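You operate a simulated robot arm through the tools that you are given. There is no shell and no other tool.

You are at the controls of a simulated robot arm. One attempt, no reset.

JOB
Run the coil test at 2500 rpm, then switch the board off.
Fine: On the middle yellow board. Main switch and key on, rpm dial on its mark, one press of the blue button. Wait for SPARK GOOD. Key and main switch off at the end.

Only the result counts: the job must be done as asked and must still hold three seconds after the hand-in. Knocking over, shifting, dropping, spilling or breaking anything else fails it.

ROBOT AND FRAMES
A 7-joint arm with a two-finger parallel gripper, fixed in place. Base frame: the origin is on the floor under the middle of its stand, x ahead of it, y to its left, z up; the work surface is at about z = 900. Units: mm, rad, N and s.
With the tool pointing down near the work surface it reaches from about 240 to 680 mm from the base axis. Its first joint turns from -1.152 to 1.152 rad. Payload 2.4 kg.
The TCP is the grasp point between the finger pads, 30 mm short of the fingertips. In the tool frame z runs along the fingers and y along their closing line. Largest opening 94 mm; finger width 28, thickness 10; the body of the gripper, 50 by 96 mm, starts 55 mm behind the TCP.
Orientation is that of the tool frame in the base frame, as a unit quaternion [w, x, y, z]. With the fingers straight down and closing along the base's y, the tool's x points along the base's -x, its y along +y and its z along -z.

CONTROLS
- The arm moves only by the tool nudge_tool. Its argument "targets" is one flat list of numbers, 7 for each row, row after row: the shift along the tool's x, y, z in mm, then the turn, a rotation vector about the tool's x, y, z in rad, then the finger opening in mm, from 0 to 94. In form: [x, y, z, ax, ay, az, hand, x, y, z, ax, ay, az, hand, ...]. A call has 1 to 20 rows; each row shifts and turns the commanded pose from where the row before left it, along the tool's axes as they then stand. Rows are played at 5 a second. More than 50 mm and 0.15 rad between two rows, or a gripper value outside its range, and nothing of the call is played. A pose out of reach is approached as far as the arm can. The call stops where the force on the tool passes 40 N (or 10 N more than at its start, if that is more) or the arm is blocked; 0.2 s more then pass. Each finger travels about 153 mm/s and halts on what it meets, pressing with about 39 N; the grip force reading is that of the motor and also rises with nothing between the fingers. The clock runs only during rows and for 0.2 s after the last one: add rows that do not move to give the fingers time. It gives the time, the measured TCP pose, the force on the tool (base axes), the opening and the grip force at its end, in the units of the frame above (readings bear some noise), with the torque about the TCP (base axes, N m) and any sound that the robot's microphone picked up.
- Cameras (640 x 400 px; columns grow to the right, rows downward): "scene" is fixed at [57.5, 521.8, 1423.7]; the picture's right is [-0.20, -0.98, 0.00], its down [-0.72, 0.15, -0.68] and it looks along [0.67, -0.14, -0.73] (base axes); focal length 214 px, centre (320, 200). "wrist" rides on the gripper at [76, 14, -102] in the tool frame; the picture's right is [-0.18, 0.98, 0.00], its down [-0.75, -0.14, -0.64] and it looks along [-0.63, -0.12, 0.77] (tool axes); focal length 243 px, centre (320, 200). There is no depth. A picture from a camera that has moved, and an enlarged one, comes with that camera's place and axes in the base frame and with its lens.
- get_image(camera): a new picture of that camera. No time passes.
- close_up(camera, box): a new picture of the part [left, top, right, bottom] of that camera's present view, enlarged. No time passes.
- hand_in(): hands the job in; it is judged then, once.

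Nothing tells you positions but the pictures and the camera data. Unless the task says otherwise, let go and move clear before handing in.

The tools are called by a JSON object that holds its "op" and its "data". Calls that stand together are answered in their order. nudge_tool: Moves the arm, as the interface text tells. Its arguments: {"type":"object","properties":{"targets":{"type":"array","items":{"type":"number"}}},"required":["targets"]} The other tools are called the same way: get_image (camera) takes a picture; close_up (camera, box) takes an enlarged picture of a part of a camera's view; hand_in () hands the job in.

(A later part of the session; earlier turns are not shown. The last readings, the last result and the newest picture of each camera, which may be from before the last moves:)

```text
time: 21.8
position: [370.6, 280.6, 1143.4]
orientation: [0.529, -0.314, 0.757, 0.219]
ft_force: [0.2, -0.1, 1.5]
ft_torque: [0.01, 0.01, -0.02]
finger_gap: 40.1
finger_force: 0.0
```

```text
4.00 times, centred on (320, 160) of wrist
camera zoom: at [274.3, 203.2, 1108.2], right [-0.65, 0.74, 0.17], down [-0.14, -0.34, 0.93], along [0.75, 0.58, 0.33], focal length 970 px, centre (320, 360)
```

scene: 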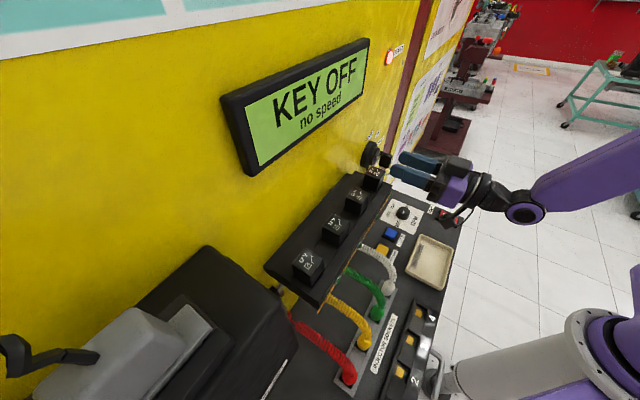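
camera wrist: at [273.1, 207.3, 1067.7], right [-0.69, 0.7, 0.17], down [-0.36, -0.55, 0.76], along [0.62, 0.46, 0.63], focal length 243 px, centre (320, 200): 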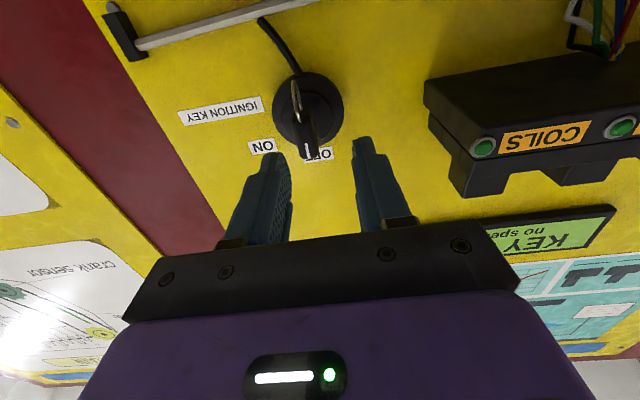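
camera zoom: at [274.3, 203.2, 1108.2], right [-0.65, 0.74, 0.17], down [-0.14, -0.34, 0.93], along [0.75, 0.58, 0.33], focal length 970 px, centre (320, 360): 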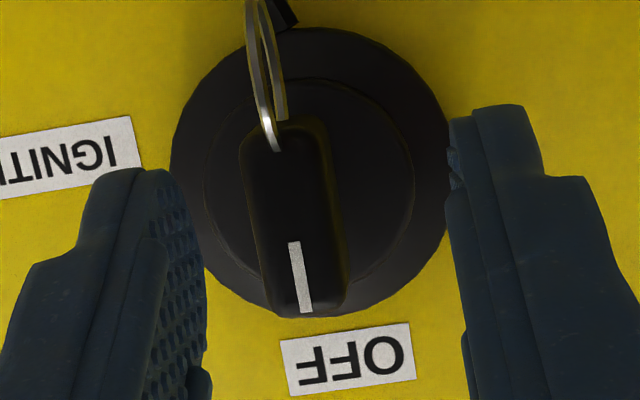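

From this view the key axis is at z≈1138 and the bow is centred on it. I need about 27 mm forward and 6 mm sideways, so I'll move in with the fingers open and check.

{"op": "nudge_tool", "data": {"targets": [-1.5, -2.9, 4.3, 0, 0, 0, 40, -1.5, -2.9, 4.3, 0, 0, 0, 40, -2.9, 0, 8.6, 0, 0, 0, 40, -2.9, 0, 8.6, 0, 0, 0, 40, 0, 0, 0, 0, 0, 0, 40]}}

{"op": "close_up", "data": {"camera": "wrist", "box": [250, 80, 390, 220]}}

{"op": "close_up", "data": {"camera": "scene", "box": [350, 120, 446, 190]}}

```text
time: 23.0
position: [393.0, 296.1, 1144.6]
orientation: [0.53, -0.314, 0.757, 0.219]
ft_force: [0.0, 0.5, -0.5]
ft_torque: [0.01, -0.02, 0.02]
finger_gap: 39.8
finger_force: 0.0
```

```text
2.86 times, centred on (320, 150) of wrist
camera zoom: at [297.3, 218.8, 1107.9], right [-0.65, 0.74, 0.17], down [-0.14, -0.34, 0.93], along [0.75, 0.58, 0.33], focal length 693 px, centre (320, 343)
```

zoom: 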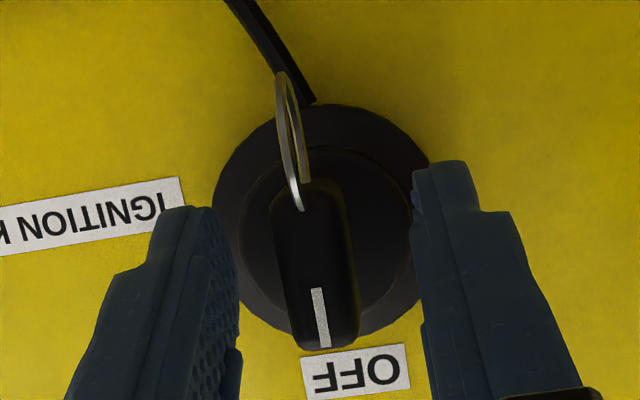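

```text
5.71 times, centred on (398, 155) of scene
camera zoom: at [57.5, 521.8, 1423.7], right [-0.2, -0.98, 0.0], down [-0.72, 0.15, -0.68], along [0.67, -0.14, -0.73], focal length 1226 px, centre (-126, 457)
```

zoom: 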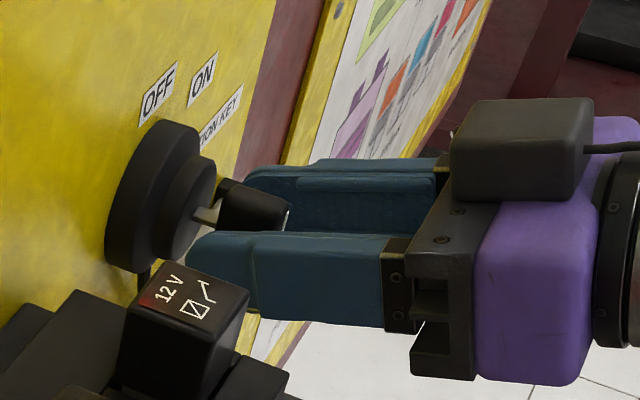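

The fingers are on either side of the bow and nearly centred. I'll make a 2 mm height correction and close on it.

{"op": "nudge_tool", "data": {"targets": [2, 0, 0, 0, 0, 0, 40, 0, 0, 0, 0, 0, 0, 20, 0, 0, 0, 0, 0, 0, 5, 0, 0, 0, 0, 0, 0, 5, 0, 0, 0, 0, 0, 0, 5]}}

{"op": "close_up", "data": {"camera": "wrist", "box": [250, 80, 390, 220]}}

{"op": "close_up", "data": {"camera": "scene", "box": [350, 120, 446, 190]}}

```text
time: 24.2
position: [394.1, 295.4, 1143.0]
orientation: [0.53, -0.314, 0.757, 0.219]
ft_force: [3.2, -1.0, 0.6]
ft_torque: [-0.13, 0.14, -0.01]
finger_gap: 18.3
finger_force: 45.2
```

```text
2.86 times, centred on (320, 150) of wrist
camera zoom: at [297.2, 218.3, 1106.4], right [-0.65, 0.74, 0.17], down [-0.14, -0.34, 0.93], along [0.75, 0.58, 0.33], focal length 693 px, centre (320, 343)
```

zoom: 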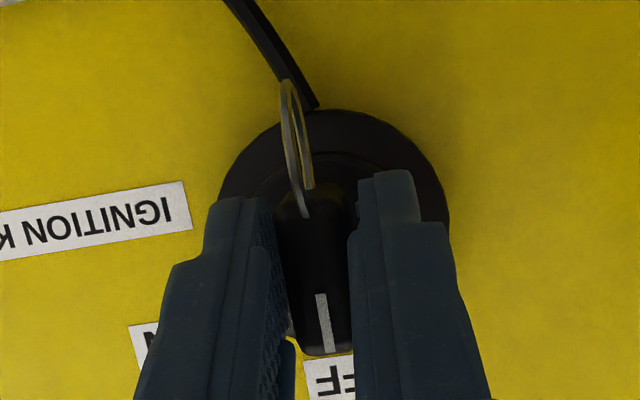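

```text
5.71 times, centred on (398, 155) of scene
camera zoom: at [57.6, 521.8, 1423.7], right [-0.2, -0.98, 0.0], down [-0.72, 0.15, -0.68], along [0.67, -0.14, -0.73], focal length 1226 px, centre (-126, 457)
```

zoom: 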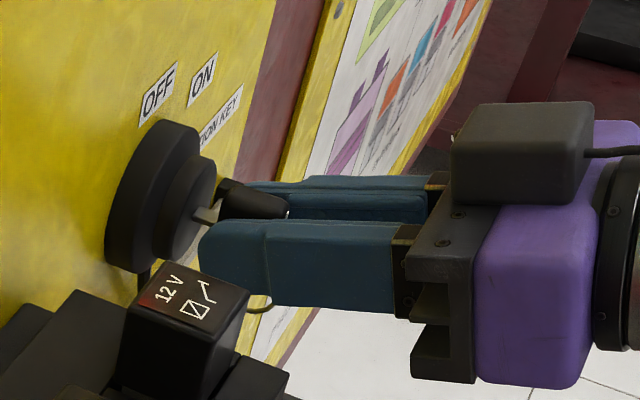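

{"op": "close_up", "data": {"camera": "wrist", "box": [290, 130, 350, 180]}}

{"op": "close_up", "data": {"camera": "wrist", "box": [290, 170, 350, 220]}}

{"op": "close_up", "data": {"camera": "scene", "box": [370, 140, 410, 170]}}

```text
8.00 times, centred on (320, 155) of wrist
camera zoom: at [297.2, 218.3, 1106.4], right [-0.65, 0.74, 0.17], down [-0.14, -0.34, 0.93], along [0.75, 0.58, 0.33], focal length 1941 px, centre (320, 560)
```

zoom: 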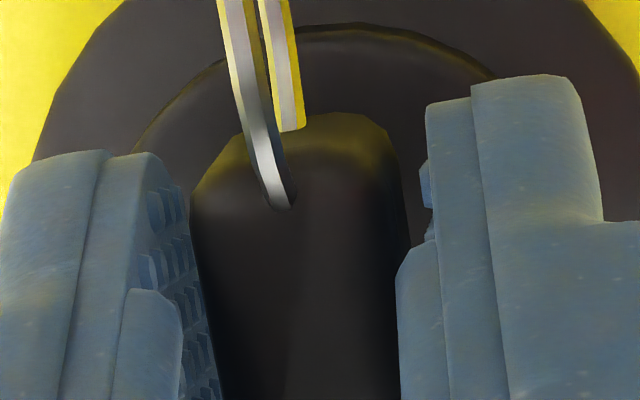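

```text
8.00 times, centred on (320, 195) of wrist
camera zoom: at [297.2, 218.3, 1106.4], right [-0.65, 0.74, 0.17], down [-0.14, -0.34, 0.93], along [0.75, 0.58, 0.33], focal length 1941 px, centre (320, 240)
```

zoom: 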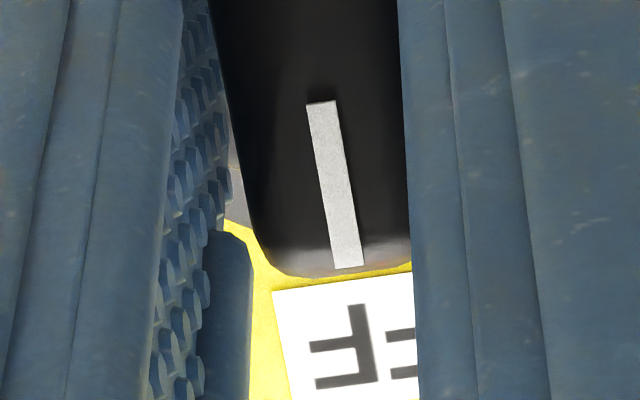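

```text
13.33 times, centred on (390, 155) of scene
camera zoom: at [57.6, 521.8, 1423.7], right [-0.2, -0.98, 0.0], down [-0.72, 0.15, -0.68], along [0.67, -0.14, -0.73], focal length 2860 px, centre (-613, 800)
```

zoom: 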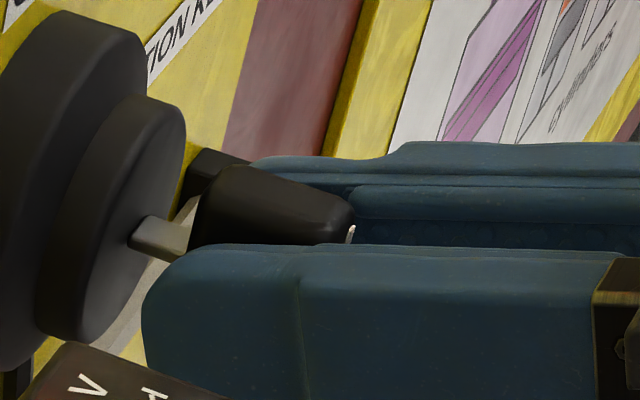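

The grip holds with an 18 mm gap at about 45 N. I'll turn clockwise about the key axis, adding a small shift because the TCP sits about 5 mm above it, and start with about 24°.

{"op": "nudge_tool", "data": {"targets": [0.06, -0.52, 0.02, -0.0361, 0, 0.0986, 5, 0.06, -0.52, 0.02, -0.0361, 0, 0.0986, 5, 0.06, -0.52, 0.02, -0.0361, 0, 0.0986, 5, 0.06, -0.52, 0.02, -0.0361, 0, 0.0986, 5]}}

{"op": "close_up", "data": {"camera": "wrist", "box": [250, 80, 390, 220]}}

{"op": "get_image", "data": {"camera": "scene"}}

```text
time: 24.9
position: [378.5, 283.1, 1145.5]
orientation: [0.517, -0.255, 0.775, 0.259]
ft_force: [0.1, -6.8, 0.4]
ft_torque: [0.02, -0.07, -0.08]
finger_gap: 14.6
finger_force: 8.7
out of reach, approached as far as the arm can: row 1, 2, 3
stopped in row 3: the force on the tool passed its limit at 74 N (the readings are from after the stop); the commanded pose is now the measured one
```

```text
2.86 times, centred on (320, 150) of wrist
camera zoom: at [275.7, 214.4, 1109.3], right [-0.59, 0.75, 0.31], down [-0.08, -0.44, 0.9], along [0.8, 0.5, 0.32], focal length 693 px, centre (320, 343)
```

zoom: 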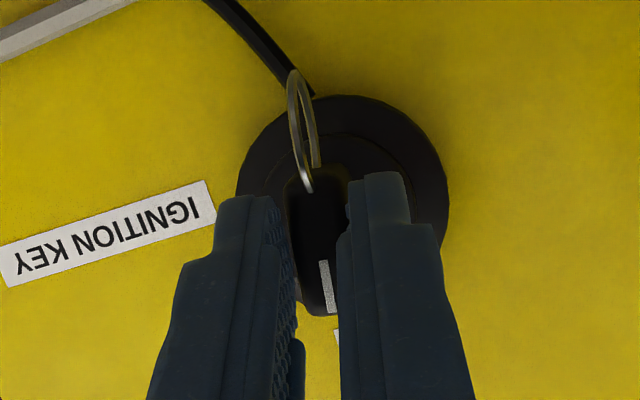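

```text
taken
```

scene: 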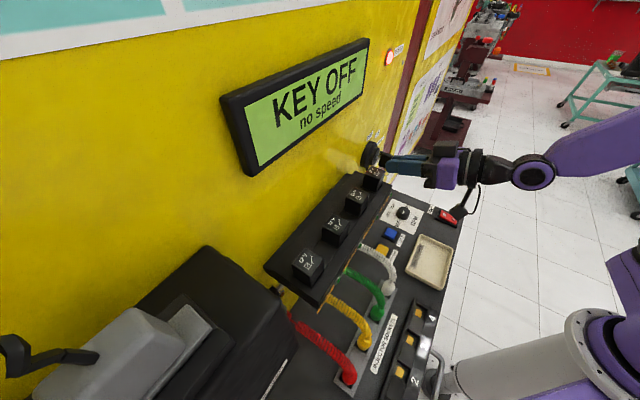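

The arm ran out of wrist range as the turn began and slid back off the bow. The key still looks seated and at OFF. I'll open the fingers, back away, and check the key before choosing another approach.

{"op": "nudge_tool", "data": {"targets": [0, 0, 0, 0, 0, 0, 40, 0, 0, 0, 0, 0, 0, 50, 0, 0, -15, 0, 0, 0, 50, 0, 0, -15, 0, 0.1, 0, 50, -5, 0, -15, 0, 0.1, 0, 50, -5, 0, -15, 0, 0.1, 0, 50, -5, 0, -10, 0, 0.1, 0, 50, 0, 0, 0, 0, 0, 0, 50]}}

{"op": "get_image", "data": {"camera": "wrist"}}

{"op": "close_up", "data": {"camera": "scene", "box": [350, 120, 446, 190]}}

```text
time: 26.7
position: [352.0, 243.7, 1175.5]
orientation: [0.405, -0.281, 0.846, 0.202]
ft_force: [0.5, -0.1, 0.0]
ft_torque: [0.0, 0.02, 0.0]
finger_gap: 49.9
finger_force: 0.0
out of reach, approached as far as the arm can: row 6, 7
```

```text
taken
camera wrist: at [244.9, 171.7, 1175.7], right [-0.54, 0.8, 0.26], down [0.11, -0.24, 0.96], along [0.84, 0.55, 0.04], focal length 243 px, centre (320, 200)
```

wrist: 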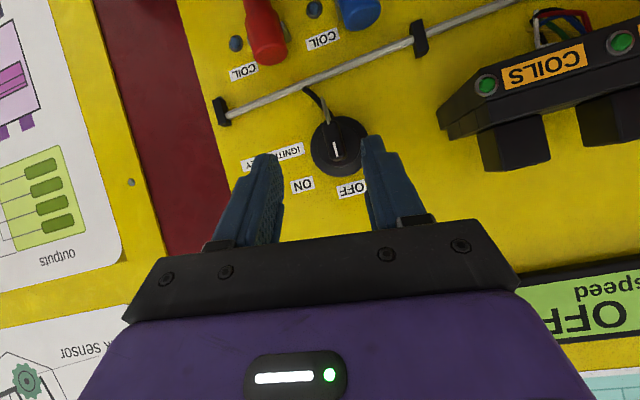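

```text
5.71 times, centred on (398, 155) of scene
camera zoom: at [57.5, 521.8, 1423.7], right [-0.2, -0.98, 0.0], down [-0.72, 0.15, -0.68], along [0.67, -0.14, -0.73], focal length 1226 px, centre (-126, 457)
```

zoom: 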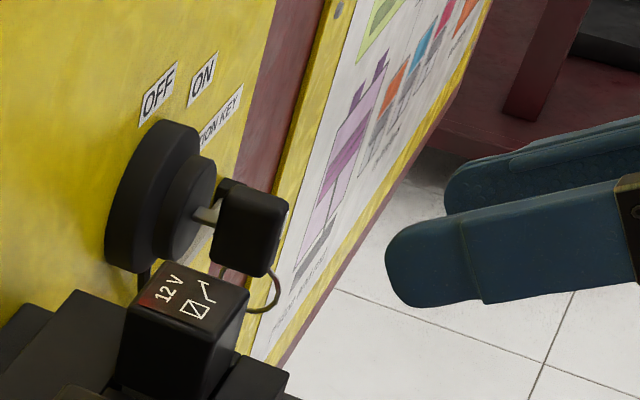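

The key is undamaged and still at OFF. In this clear space I'll test which way the wrist can still roll, to find out what limits it.

{"op": "nudge_tool", "data": {"targets": [0, 0, 0, 0, 0, 0.12, 50, 0, 0, 0, 0, 0, 0.12, 50, 0, 0, 0, 0, 0, 0.12, 50, 0, 0, 0, 0, 0, 0, 50]}}

{"op": "nudge_tool", "data": {"targets": [0, 0, 0, 0, 0, -0.12, 50, 0, 0, 0, 0, 0, -0.12, 50, 0, 0, 0, 0, 0, -0.12, 50, 0, 0, 0, 0, 0, -0.12, 50, 0, 0, 0, 0, 0, -0.12, 50, 0, 0, 0, 0, 0, -0.12, 50, 0, 0, 0, 0, 0, -0.12, 50, 0, 0, 0, 0, 0, -0.12, 50, 0, 0, 0, 0, 0, 0, 50]}}

```text
time: 27.7
position: [352.5, 244.2, 1175.3]
orientation: [0.362, -0.125, 0.883, 0.273]
ft_force: [0.1, -0.3, -0.1]
ft_torque: [0.02, -0.03, 0.01]
finger_gap: 49.9
finger_force: 0.1
```

```text
time: 29.7
position: [351.7, 242.8, 1174.9]
orientation: [0.447, -0.519, 0.725, 0.073]
ft_force: [-0.4, -0.3, 0.7]
ft_torque: [0.05, -0.02, -0.01]
finger_gap: 49.7
finger_force: 0.1
```

Roll is free both ways here, so the limit comes only with the tool near horizontal. Instead of gripping, I'll push the bow with closed fingers at a fixed 36° down-tilt. Pushing right on its upper left side should turn it clockwise. First I'll level the roll and move to the left of the key.

{"op": "nudge_tool", "data": {"targets": [0, 0, 0, 0, 0, 0.1145, 20, 0, 0, 0, 0, 0, 0.1145, 0, 0, 0, 0, 0, 0, 0.1145, 0, 0, 0, 0, 0, 0, 0.1145, 0, -3, 10.4, 3, 0, 0, 0, 0, -3, 10.4, 3, 0, 0, 0, 0, -5, 10.2, 9, 0, 0, 0, 0, -10, 0, 19, 0, 0, 0, 0, 0, 0, 0, 0, 0, 0, 0]}}

{"op": "get_image", "data": {"camera": "wrist"}}

{"op": "close_up", "data": {"camera": "scene", "box": [340, 110, 450, 190]}}

```text
time: 31.7
position: [359.2, 292.8, 1171.9]
orientation: [0.419, -0.34, 0.824, 0.174]
ft_force: [0.4, 0.1, -0.6]
ft_torque: [-0.02, -0.03, -0.04]
finger_gap: 0.1
finger_force: 33.3
```

```text
taken
camera wrist: at [258.1, 212.1, 1170.8], right [-0.62, 0.77, 0.15], down [0.05, -0.15, 0.99], along [0.78, 0.62, 0.06], focal length 243 px, centre (320, 200)
```

wrist: 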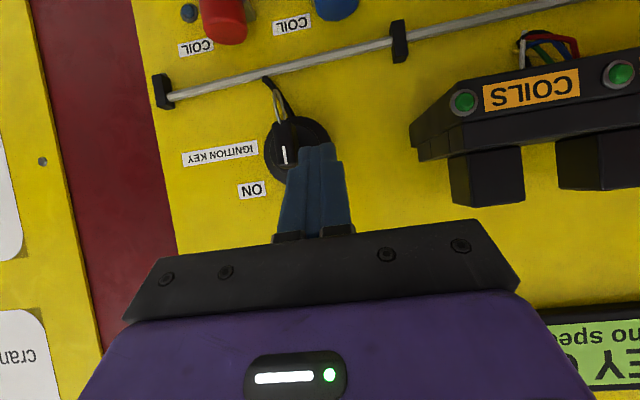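

```text
5.00 times, centred on (395, 150) of scene
camera zoom: at [57.5, 521.8, 1423.7], right [-0.2, -0.98, 0.0], down [-0.72, 0.15, -0.68], along [0.67, -0.14, -0.73], focal length 1072 px, centre (-55, 450)
```

zoom: 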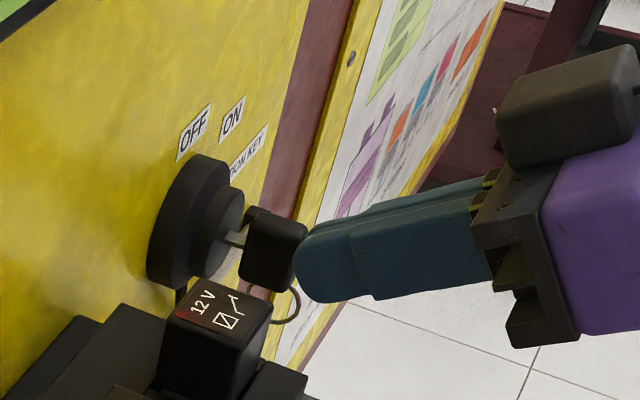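

The closed fingers are aligned about 22 mm left of the key axis, at about z=1172. I'll move forward 25 mm to come alongside the upper left of the bow.

{"op": "nudge_tool", "data": {"targets": [-7.4, 0, 10.1, 0, 0, 0, 0, -7.4, 0, 10.1, 0, 0, 0, 0, 0, 0, 0, 0, 0, 0, 0]}}

{"op": "close_up", "data": {"camera": "wrist", "box": [240, 70, 400, 230]}}

{"op": "close_up", "data": {"camera": "scene", "box": [350, 120, 420, 180]}}

```text
time: 32.5
position: [377.1, 311.3, 1173.3]
orientation: [0.419, -0.34, 0.824, 0.174]
ft_force: [0.8, 0.4, 0.1]
ft_torque: [0.02, 0.0, 0.0]
finger_gap: 0.0
finger_force: 32.8
```

```text
2.50 times, centred on (320, 150) of wrist
camera zoom: at [276.6, 229.9, 1171.0], right [-0.62, 0.77, 0.15], down [0.05, -0.15, 0.99], along [0.78, 0.62, 0.06], focal length 606 px, centre (320, 325)
```

zoom: 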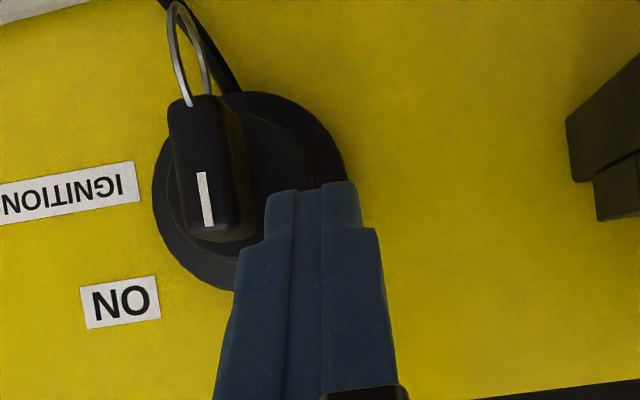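

```text
6.67 times, centred on (385, 150) of scene
camera zoom: at [57.5, 521.8, 1423.7], right [-0.2, -0.98, 0.0], down [-0.72, 0.15, -0.68], along [0.67, -0.14, -0.73], focal length 1430 px, centre (-113, 533)
```

zoom: 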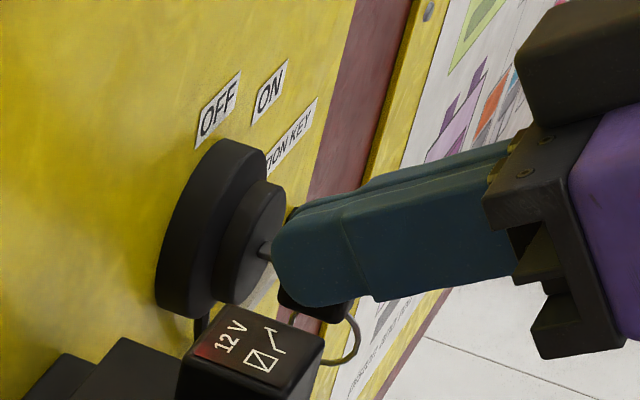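

The fingertip overlaps the top of the bow by about 8 mm and sits about 5 mm to its left. I'll push right in small steps and watch the force and the key's stripe.

{"op": "nudge_tool", "data": {"targets": [0, -1.5, 0, 0, 0, 0, 0, 0, -1.5, 0, 0, 0, 0, 0, 0, -1.5, 0, 0, 0, 0, 0, 0, -1.5, 0, 0, 0, 0, 0, 0, -1.5, 0, 0, 0, 0, 0]}}

{"op": "close_up", "data": {"camera": "wrist", "box": [240, 70, 400, 230]}}

```text
time: 33.7
position: [382.6, 306.2, 1171.7]
orientation: [0.418, -0.341, 0.824, 0.173]
ft_force: [-1.3, 0.8, -0.1]
ft_torque: [-0.04, 0.02, 0.02]
finger_gap: 0.0
finger_force: 32.8
```

```text
2.50 times, centred on (320, 150) of wrist
camera zoom: at [281.6, 225.7, 1170.3], right [-0.62, 0.77, 0.15], down [0.05, -0.15, 0.99], along [0.78, 0.62, 0.06], focal length 606 px, centre (320, 325)
```

zoom: 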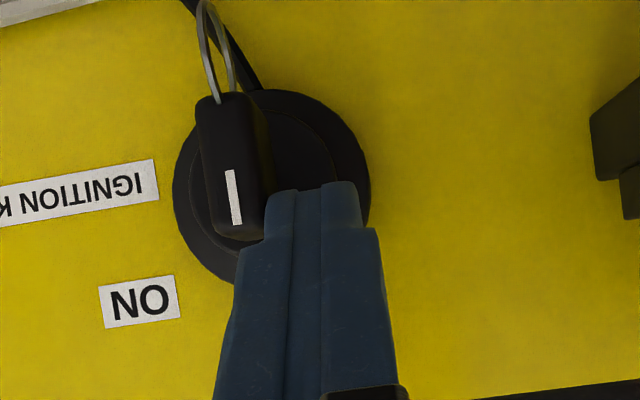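

Contact is just starting. I'll keep pushing right.

{"op": "nudge_tool", "data": {"targets": [0, -1.5, 0, 0, 0, 0, 0, 0, -1.5, 0, 0, 0, 0, 0, 0, -1.5, 0, 0, 0, 0, 0, 0, -1.5, 0, 0, 0, 0, 0]}}

{"op": "close_up", "data": {"camera": "wrist", "box": [240, 70, 400, 230]}}

{"op": "get_image", "data": {"camera": "scene"}}

```text
time: 34.7
position: [387.4, 301.8, 1176.6]
orientation: [0.424, -0.34, 0.821, 0.175]
ft_force: [-16.6, -6.9, 27.4]
ft_torque: [-0.05, -0.03, -0.06]
finger_gap: 0.0
finger_force: 33.3
```

```text
2.50 times, centred on (320, 150) of wrist
camera zoom: at [286.6, 221.1, 1172.3], right [-0.62, 0.77, 0.15], down [0.04, -0.16, 0.99], along [0.78, 0.62, 0.07], focal length 606 px, centre (320, 325)
```

zoom: 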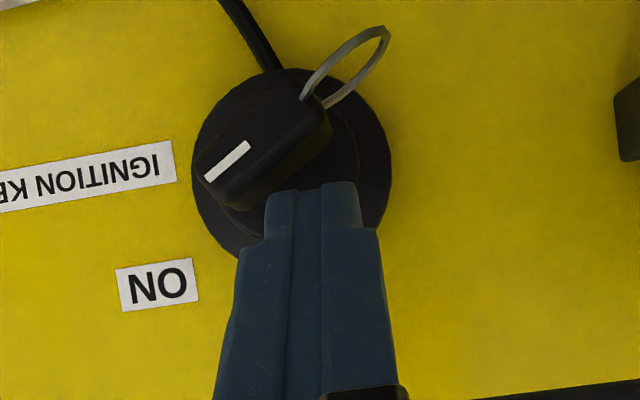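

```text
taken
```

scene: 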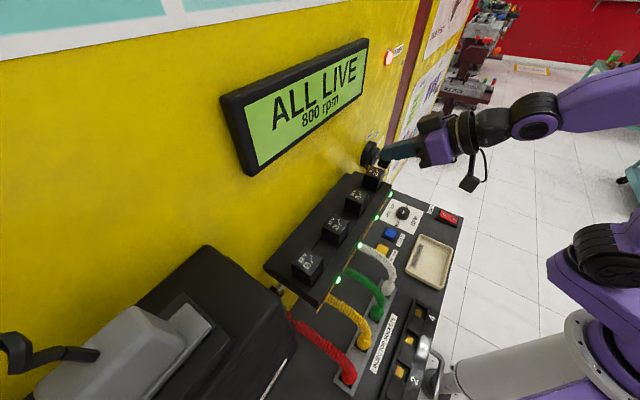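

The key is ON and the display reads "ALL LIVE / 800 rpm". I'll back off gently, up and left and then away from the wall, and check that it holds.

{"op": "nudge_tool", "data": {"targets": [-4, 3, -3, 0, 0, 0, 0, -4, 5, -3, 0, 0, 0, 0, 0, 5, 0, 0, 0, 0, 0, 7.4, 0, -10.1, 0, 0, 0, 0, 10, 0, -20, 0, 0, 0, 0, 10, 0, -20, 0, 0, 0, 0, 0, 0, 0, 0, 0, 0, 0]}}

{"op": "get_image", "data": {"camera": "scene"}}

{"op": "close_up", "data": {"camera": "wrist", "box": [220, 70, 380, 190]}}

```text
time: 36.3
position: [334.6, 271.0, 1187.4]
orientation: [0.418, -0.341, 0.824, 0.174]
ft_force: [0.2, 0.4, -0.8]
ft_torque: [-0.02, 0.05, -0.05]
finger_gap: 0.2
finger_force: 32.8
```

```text
taken
```

scene: 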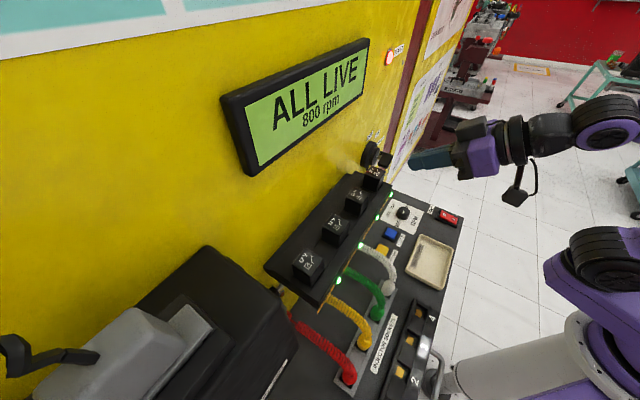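

```text
3.33 times, centred on (300, 130) of wrist
camera zoom: at [234.7, 189.6, 1185.6], right [-0.62, 0.77, 0.15], down [0.05, -0.15, 0.99], along [0.78, 0.62, 0.06], focal length 809 px, centre (387, 433)
```

zoom: 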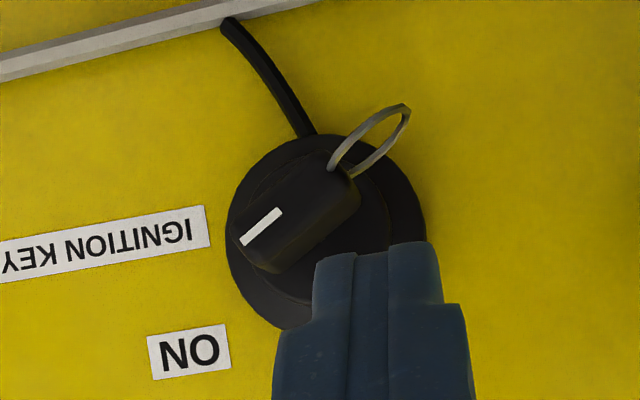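

The key holds at ON. Next is the RPM dial: I'll move across to above the knob while returning the tool to vertical, opening the fingers on the way.

{"op": "nudge_tool", "data": {"targets": [0, -15, 0, 0, 0.1178, 0, 0, 0, -15, 0, 0, 0.1178, 0, 20, 0, -15, 0, 0, 0.1178, 0, 40, 0, -15, 0, 0, 0.1178, 0, 55, 0, -15, 0, 0, 0.1178, 0, 55, 0, -15, 0, 0, 0.1178, 0, 55, 0, -15, 0, 0, 0.1178, 0, 55, 0, -15, 0, 0, 0.1178, 0, 55, 0, 0, 40, 0, 0, 0, 55, 0, 0, 40, 0, 0, 0, 55, 0, 0, 40, 0, 0, 0, 55, 0, 0, 40, 0, 0, 0, 55, 0, 0, 0, 0, 0, 0, 55, 0, 0, 0, 0, 0, 0, 55]}}

{"op": "get_image", "data": {"camera": "wrist"}}

{"op": "get_image", "data": {"camera": "scene"}}

```text
time: 39.3
position: [421.1, 182.5, 1028.4]
orientation: [0.0, -0.383, 0.924, 0.0]
ft_force: [-0.2, 0.1, 0.2]
ft_torque: [-0.02, 0.01, -0.01]
finger_gap: 54.9
finger_force: 0.1
```

```text
taken
camera wrist: at [357.7, 139.0, 1131.1], right [-0.57, 0.82, 0.0], down [0.63, 0.43, 0.64], along [0.53, 0.36, -0.77], focal length 243 px, centre (320, 200)
```

wrist: 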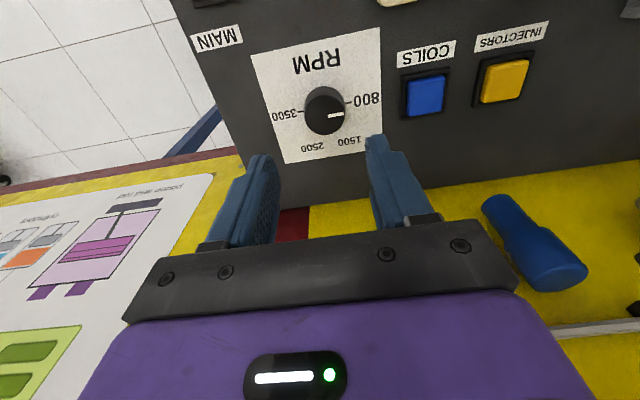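

```text
taken
```

scene: 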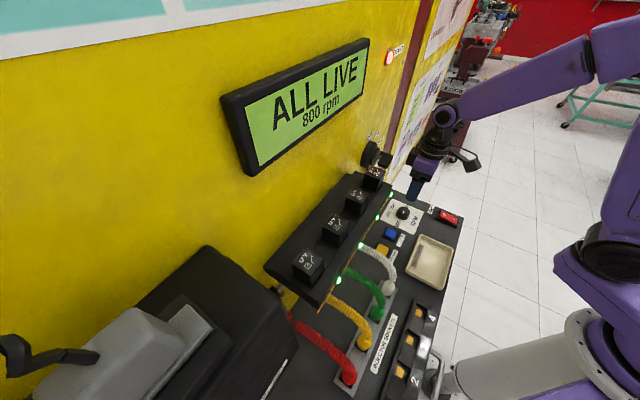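

The tool is vertical above the knob. I'll take a close-up to centre it exactly.

{"op": "close_up", "data": {"camera": "wrist", "box": [260, 60, 390, 160]}}

```text
4.00 times, centred on (325, 110) of wrist
camera zoom: at [357.7, 139.0, 1131.1], right [-0.57, 0.82, 0.0], down [0.63, 0.43, 0.64], along [0.53, 0.36, -0.77], focal length 970 px, centre (300, 560)
```

zoom: 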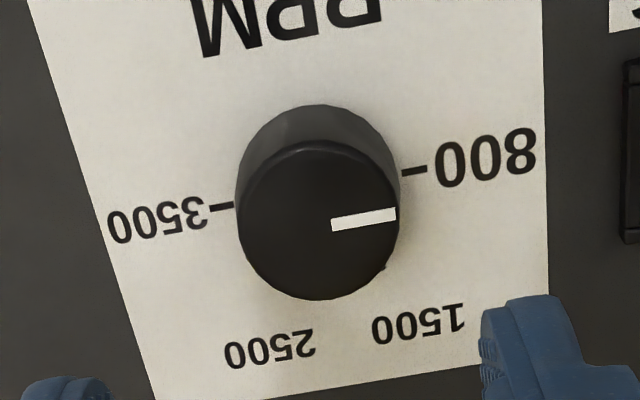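

The knob centre is at (419.7,186.3), so I need about 1.5 mm and 3.7 mm of correction. I'll align and descend most of the way.

{"op": "nudge_tool", "data": {"targets": [-1.4, 3.7, 10, 0, 0, 0, 55, 0, 0, 22, 0, 0, 0, 55, 0, 0, 22, 0, 0, 0, 55, 0, 0, 22, 0, 0, 0, 55, 0, 0, 0, 0, 0, 0, 55]}}

{"op": "get_image", "data": {"camera": "wrist"}}

{"op": "close_up", "data": {"camera": "scene", "box": [370, 160, 450, 240]}}

```text
time: 40.5
position: [418.8, 188.8, 953.9]
orientation: [-0.002, -0.382, 0.924, 0.0]
ft_force: [-0.4, -0.3, -0.2]
ft_torque: [0.02, -0.01, 0.0]
finger_gap: 55.1
finger_force: 0.1
```

```text
taken
camera wrist: at [355.3, 144.9, 1055.2], right [-0.57, 0.82, 0.0], down [0.63, 0.43, 0.64], along [0.53, 0.36, -0.77], focal length 243 px, centre (320, 200)
```

wrist: 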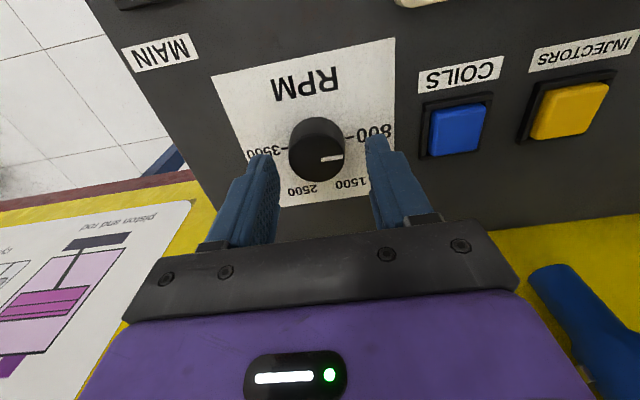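

```text
5.00 times, centred on (410, 200) of scene
camera zoom: at [57.5, 521.8, 1423.7], right [-0.2, -0.98, 0.0], down [-0.72, 0.15, -0.68], along [0.67, -0.14, -0.73], focal length 1072 px, centre (-130, 200)
```

zoom: 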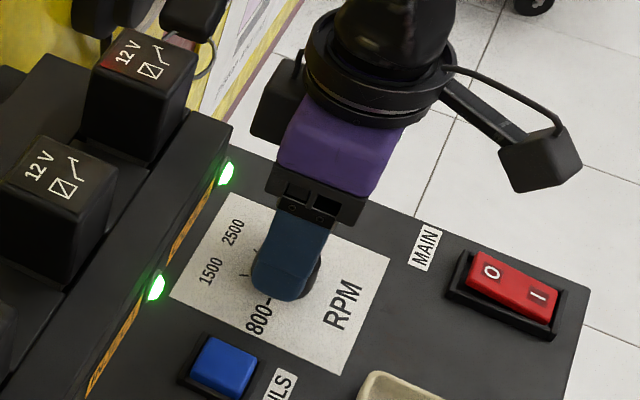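

{"op": "close_up", "data": {"camera": "wrist", "box": [260, 100, 380, 200]}}

```text
4.00 times, centred on (320, 150) of wrist
camera zoom: at [355.3, 144.9, 1055.2], right [-0.57, 0.82, 0.0], down [0.63, 0.43, 0.64], along [0.53, 0.36, -0.77], focal length 970 px, centre (320, 400)
```

zoom: 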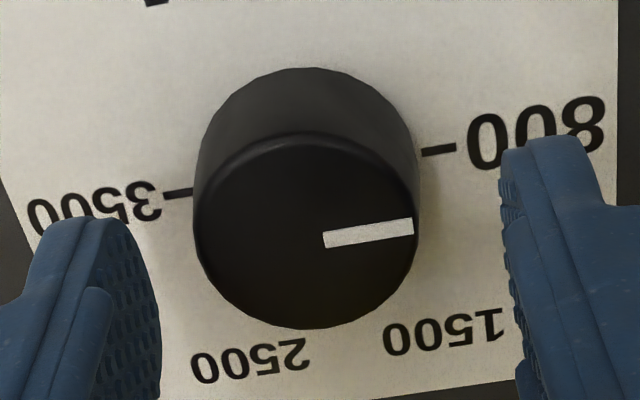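

Slightly off: I need about +1.3 mm in tool x and −2.1 mm in tool y. I'll correct, then lower to grip height with the fingertips about 6 mm above the panel.

{"op": "nudge_tool", "data": {"targets": [1.3, -2.1, 0, 0, 0, 0, 55, 0, 0, 8, 0, 0, 0, 55, 0, 0, 9, 0, 0, 0, 55, 0, 0, 0, 0, 0, 0, 55]}}

{"op": "close_up", "data": {"camera": "wrist", "box": [250, 100, 390, 220]}}

{"op": "close_up", "data": {"camera": "scene", "box": [370, 180, 434, 240]}}

```text
time: 41.5
position: [419.4, 186.9, 934.9]
orientation: [-0.001, -0.383, 0.924, 0.0]
ft_force: [0.0, 0.6, -0.3]
ft_torque: [-0.02, 0.0, 0.03]
finger_gap: 55.0
finger_force: 0.1
```

```text
3.33 times, centred on (320, 160) of wrist
camera zoom: at [356.2, 141.6, 1037.4], right [-0.57, 0.82, 0.0], down [0.63, 0.43, 0.64], along [0.53, 0.36, -0.77], focal length 809 px, centre (320, 333)
```

zoom: 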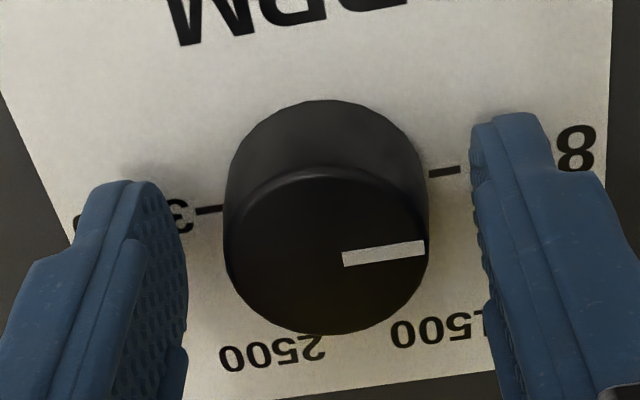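

```text
6.67 times, centred on (402, 210) of scene
camera zoom: at [57.5, 521.8, 1423.7], right [-0.2, -0.98, 0.0], down [-0.72, 0.15, -0.68], along [0.67, -0.14, -0.73], focal length 1430 px, centre (-227, 133)
```

zoom: 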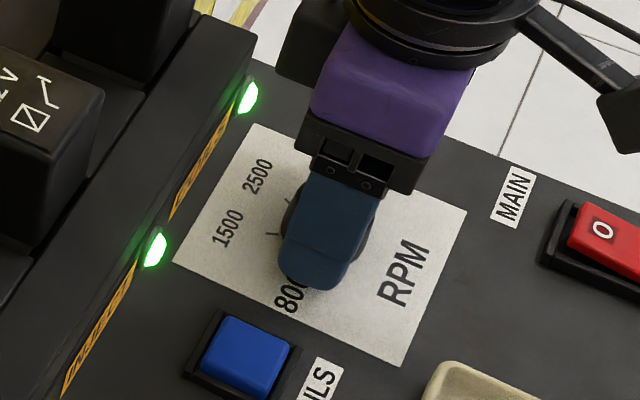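

The knob is centred to about 1 mm, so I'll close the fingers on it.

{"op": "nudge_tool", "data": {"targets": [0, 0, 0, 0, 0, 0, 40, 0, 0, 0, 0, 0, 0, 25, 0, 0, 0, 0, 0, 0, 25, 0, 0, 0, 0, 0, 0, 25]}}

{"op": "close_up", "data": {"camera": "wrist", "box": [250, 100, 390, 220]}}

```text
time: 42.5
position: [418.0, 186.5, 935.3]
orientation: [-0.001, -0.384, 0.924, 0.0]
ft_force: [-5.1, 6.0, -1.6]
ft_torque: [0.2, 0.13, 0.0]
finger_gap: 37.0
finger_force: 44.9
```

```text
3.33 times, centred on (320, 160) of wrist
camera zoom: at [355.8, 142.1, 1037.5], right [-0.57, 0.82, 0.0], down [0.63, 0.43, 0.64], along [0.53, 0.36, -0.77], focal length 809 px, centre (320, 333)
```

zoom: 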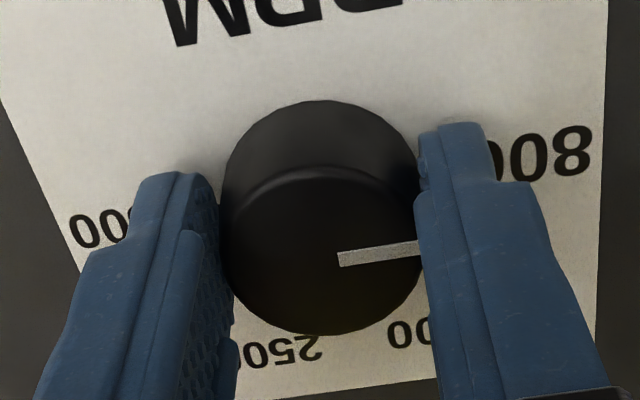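

It's gripped at a 37 mm gap. I'll start turning clockwise with about 17°, then check the display.

{"op": "nudge_tool", "data": {"targets": [0, 0.7, 0, 0, 0, 0.1, 25, 0, 0, 0, 0, 0, 0.1, 25, 0, 0, 0, 0, 0, 0.1, 25, 0, 0, 0, 0, 0, 0, 25]}}

{"op": "close_up", "data": {"camera": "wrist", "box": [250, 100, 390, 220]}}

{"op": "close_up", "data": {"camera": "scene", "box": [210, 30, 410, 180]}}

```text
time: 43.5
position: [420.0, 186.1, 935.0]
orientation: [-0.002, -0.24, 0.971, 0.0]
ft_force: [-7.3, 5.2, -1.5]
ft_torque: [0.03, 0.45, 0.04]
finger_gap: 36.9
finger_force: 44.7
```

```text
3.33 times, centred on (320, 160) of wrist
camera zoom: at [345.4, 163.6, 1037.5], right [-0.29, 0.96, 0.0], down [0.73, 0.23, 0.64], along [0.61, 0.19, -0.77], focal length 809 px, centre (320, 333)
```

zoom: 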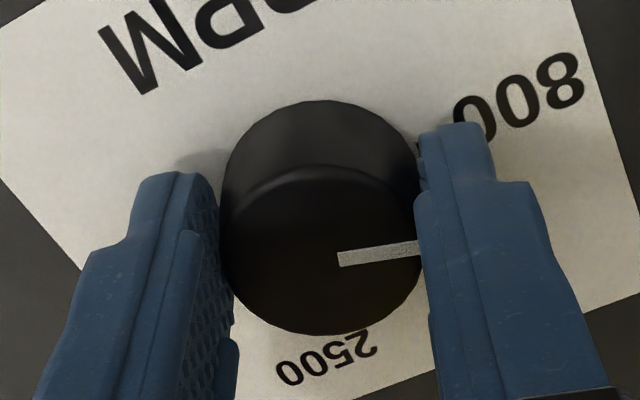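

```text
2.67 times, centred on (310, 105) of scene
camera zoom: at [57.3, 521.9, 1423.6], right [-0.2, -0.98, 0.0], down [-0.72, 0.15, -0.68], along [0.67, -0.14, -0.73], focal length 572 px, centre (347, 453)
```

zoom: 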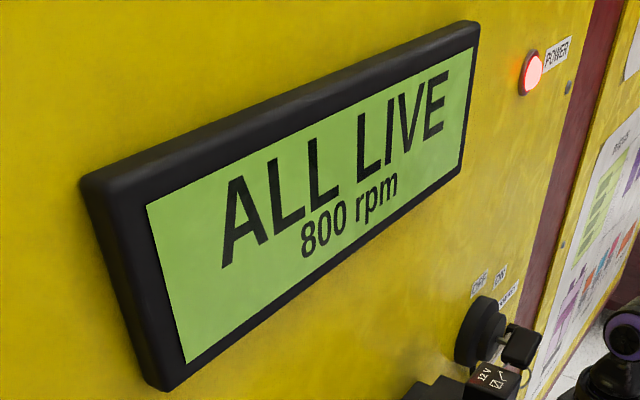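

The knob turns with the gripper. The display still says 800, so it probably switches at marks. I'll continue to about 60°.

{"op": "nudge_tool", "data": {"targets": [0, 0, 0, 0, 0, 0.107, 25, 0, 0, 0, 0, 0, 0.107, 25, 0, 0, 0, 0, 0, 0.107, 25, 0, 0, 0, 0, 0, 0.107, 25, 0, 0, 0, 0, 0, 0.107, 25, 0, 0, 0, 0, 0, 0.107, 25, 0, 0, 0, 0, 0, 0.107, 25, 0, 0, 0, 0, 0, 0, 25]}}

{"op": "close_up", "data": {"camera": "wrist", "box": [250, 100, 390, 220]}}

{"op": "get_image", "data": {"camera": "scene"}}

```text
time: 45.3
position: [418.9, 187.7, 935.4]
orientation: [-0.001, 0.131, 0.991, 0.0]
ft_force: [-7.4, 12.2, -15.2]
ft_torque: [0.52, 0.56, 0.02]
finger_gap: 36.5
finger_force: 45.4
```

```text
3.33 times, centred on (320, 160) of wrist
camera zoom: at [349.4, 221.5, 1037.5], right [0.43, 0.9, 0.0], down [0.69, -0.33, 0.64], along [0.58, -0.28, -0.77], focal length 809 px, centre (320, 333)
```

zoom: 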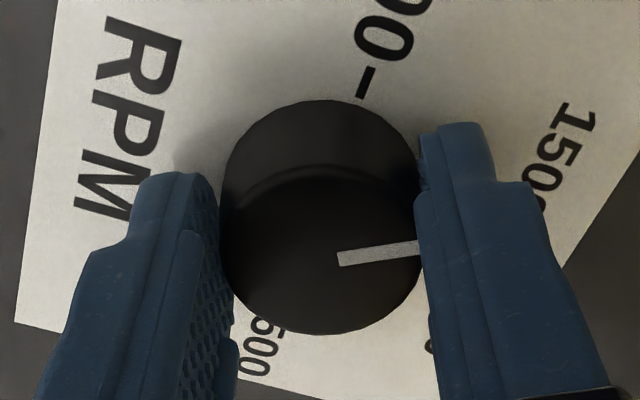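

```text
taken
```

scene: 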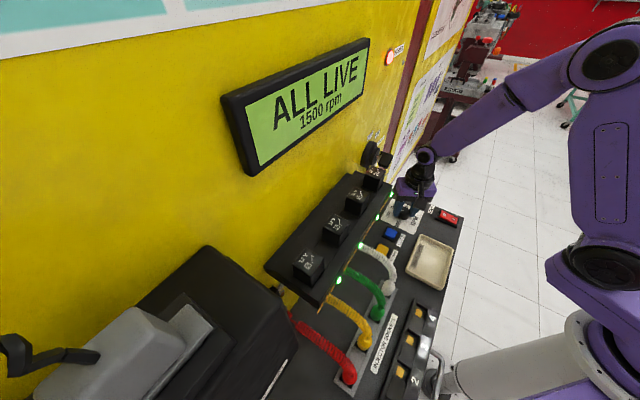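

The display now reads 1500 rpm after 60°, so 2500 is another 60°. To keep the wrist camera away from the wall plugs, I'll release, rotate back with the fingers open, and regrip.

{"op": "nudge_tool", "data": {"targets": [0, 0, 0, 0, 0, 0, 55, 0, 0, 0, 0, 0, 0, 55, 0, 0, 0, 0, 0, -0.105, 55, 0, 0, 0, 0, 0, -0.105, 55, 0, 0, 0, 0, 0, -0.105, 55, 0, 0, 0, 0, 0, -0.105, 55, 0, 0, 0, 0, 0, -0.105, 55, 0, 0, 0, 0, 0, -0.105, 55, 0, 0, 0, 0, 0, -0.105, 55, 0, 0, 0, 0, 0, -0.105, 55, 0, 0, 0, 0, 0, -0.105, 55, 0, 0, 0, 0, 0, -0.105, 55, 0, 0, 0, 0, 0, 0, 55]}}

{"op": "close_up", "data": {"camera": "wrist", "box": [250, 100, 390, 220]}}

{"op": "close_up", "data": {"camera": "scene", "box": [210, 30, 410, 180]}}

```text
time: 48.1
position: [419.3, 186.8, 935.3]
orientation: [-0.003, -0.384, 0.923, 0.0]
ft_force: [0.2, -0.3, 0.8]
ft_torque: [0.02, 0.02, 0.0]
finger_gap: 55.1
finger_force: 0.0
```

```text
3.33 times, centred on (320, 160) of wrist
camera zoom: at [355.9, 142.9, 1037.9], right [-0.57, 0.82, 0.0], down [0.63, 0.44, 0.64], along [0.53, 0.36, -0.77], focal length 809 px, centre (320, 333)
```

zoom: 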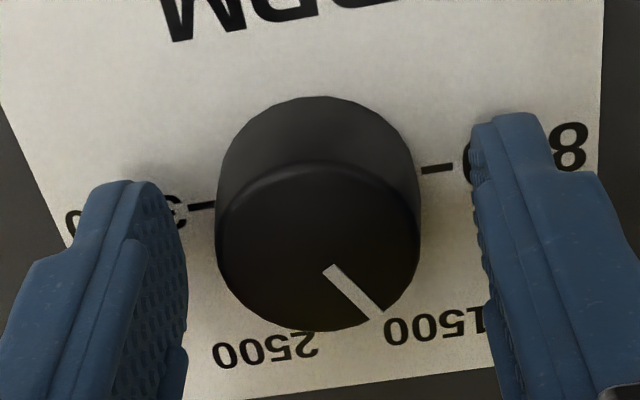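

```text
2.67 times, centred on (310, 105) of scene
camera zoom: at [57.5, 521.8, 1423.7], right [-0.2, -0.98, 0.0], down [-0.72, 0.15, -0.68], along [0.67, -0.14, -0.73], focal length 572 px, centre (347, 453)
```

zoom: 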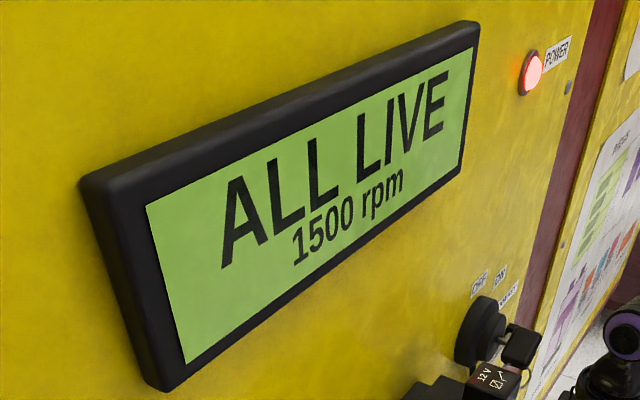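

The pointer is at 1500 and the knob is centred between the fingers. I'll regrip and turn another 60°.

{"op": "nudge_tool", "data": {"targets": [0, 0, 0, 0, 0, 0, 40, 0, 0, 0, 0, 0, 0, 25, 0, 0, 0, 0, 0, 0, 25, 0, 0, 0, 0, 0, 0.105, 25, 0, 0, 0, 0, 0, 0.105, 25, 0, 0, 0, 0, 0, 0.105, 25, 0, 0, 0, 0, 0, 0.105, 25, 0, 0, 0, 0, 0, 0.105, 25, 0, 0, 0, 0, 0, 0.105, 25, 0, 0, 0, 0, 0, 0.105, 25, 0, 0, 0, 0, 0, 0.105, 25, 0, 0, 0, 0, 0, 0.105, 25, 0, 0, 0, 0, 0, 0.102, 25, 0, 0, 0, 0, 0, 0, 25]}}

{"op": "close_up", "data": {"camera": "wrist", "box": [250, 100, 390, 220]}}

{"op": "close_up", "data": {"camera": "scene", "box": [210, 30, 410, 180]}}

```text
time: 51.1
position: [419.0, 188.2, 936.6]
orientation: [-0.001, 0.13, 0.992, 0.001]
ft_force: [5.6, 5.7, -11.1]
ft_torque: [0.11, -1.13, 0.02]
finger_gap: 36.3
finger_force: 45.2
```

```text
3.33 times, centred on (320, 160) of wrist
camera zoom: at [349.7, 221.0, 1037.8], right [0.43, 0.9, 0.0], down [0.69, -0.33, 0.64], along [0.58, -0.28, -0.77], focal length 809 px, centre (320, 333)
```

zoom: 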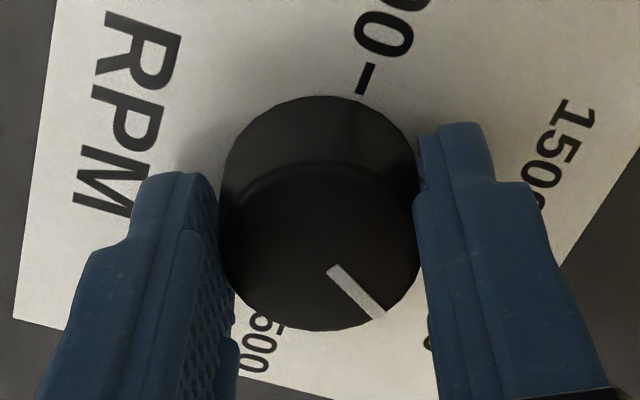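

```text
2.67 times, centred on (310, 105) of scene
camera zoom: at [57.7, 522.0, 1423.6], right [-0.2, -0.98, 0.0], down [-0.72, 0.15, -0.68], along [0.67, -0.14, -0.73], focal length 572 px, centre (347, 453)
```

zoom: 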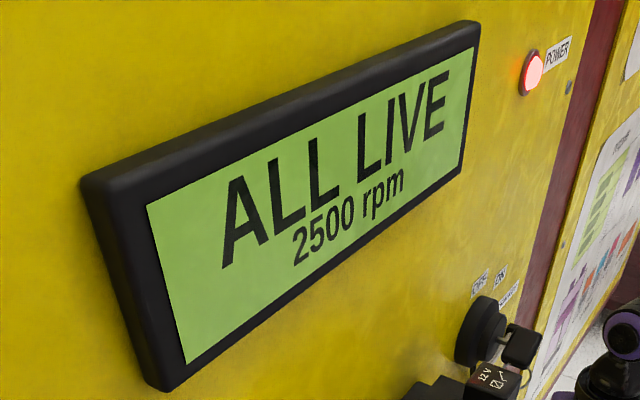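

The display reads 2500 rpm. I'll release the knob, rise clear, rotate back, and check where the pointer sits.

{"op": "nudge_tool", "data": {"targets": [0, 0, 0, 0, 0, 0, 55, 0, 0, 0, 0, 0, 0, 55, 0, 0, -15, 0, 0, 0, 55, 0, 0, -25, 0, 0, 0, 55, 0, 0, -25, 0, 0, -0.105, 55, 0, 0, -10, 0, 0, -0.105, 55, 0, 0, 0, 0, 0, -0.105, 55, 0, 0, 0, 0, 0, -0.105, 55, 0, 0, 0, 0, 0, -0.105, 55, 0, 0, 0, 0, 0, -0.105, 55, 0, 0, 0, 0, 0, -0.105, 55, 0, 0, 0, 0, 0, -0.105, 55, 0, 0, 0, 0, 0, -0.105, 55, 0, 0, 0, 0, 0, -0.102, 55, 0, 0, 0, 0, 0, 0, 55]}}

{"op": "get_image", "data": {"camera": "wrist"}}

{"op": "close_up", "data": {"camera": "wrist", "box": [260, 80, 380, 180]}}

{"op": "get_image", "data": {"camera": "scene"}}

```text
time: 54.3
position: [419.0, 186.4, 1010.8]
orientation: [-0.001, -0.385, 0.923, 0.0]
ft_force: [-0.1, 0.3, -0.2]
ft_torque: [0.02, 0.0, -0.02]
finger_gap: 55.0
finger_force: 0.0
```

```text
taken
camera wrist: at [356.8, 142.8, 1112.9], right [-0.57, 0.82, 0.0], down [0.63, 0.44, 0.64], along [0.53, 0.36, -0.77], focal length 243 px, centre (320, 200)
```

wrist: 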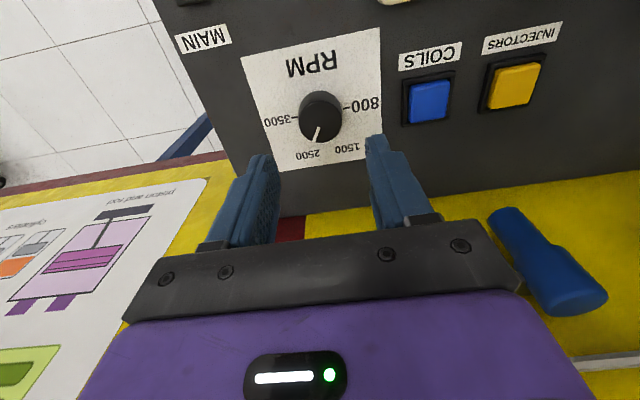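

```text
4.00 times, centred on (320, 130) of wrist
camera zoom: at [356.8, 142.8, 1112.9], right [-0.57, 0.82, 0.0], down [0.63, 0.44, 0.64], along [0.53, 0.36, -0.77], focal length 970 px, centre (320, 480)
```

zoom: 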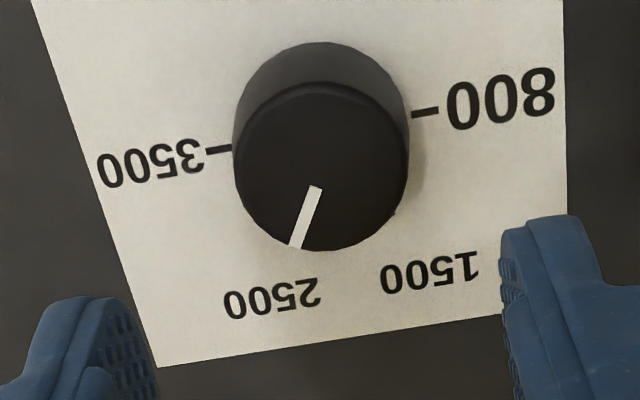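

```text
taken
```

scene: 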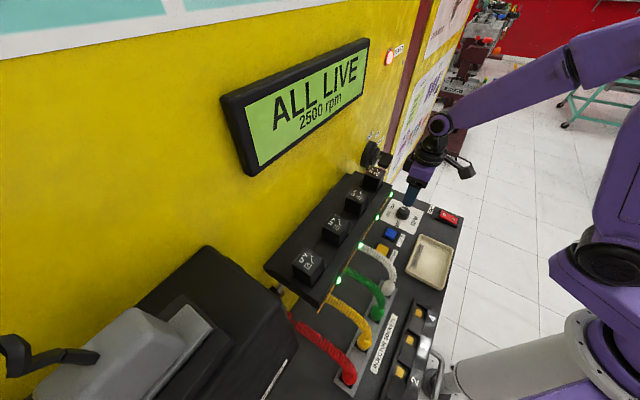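

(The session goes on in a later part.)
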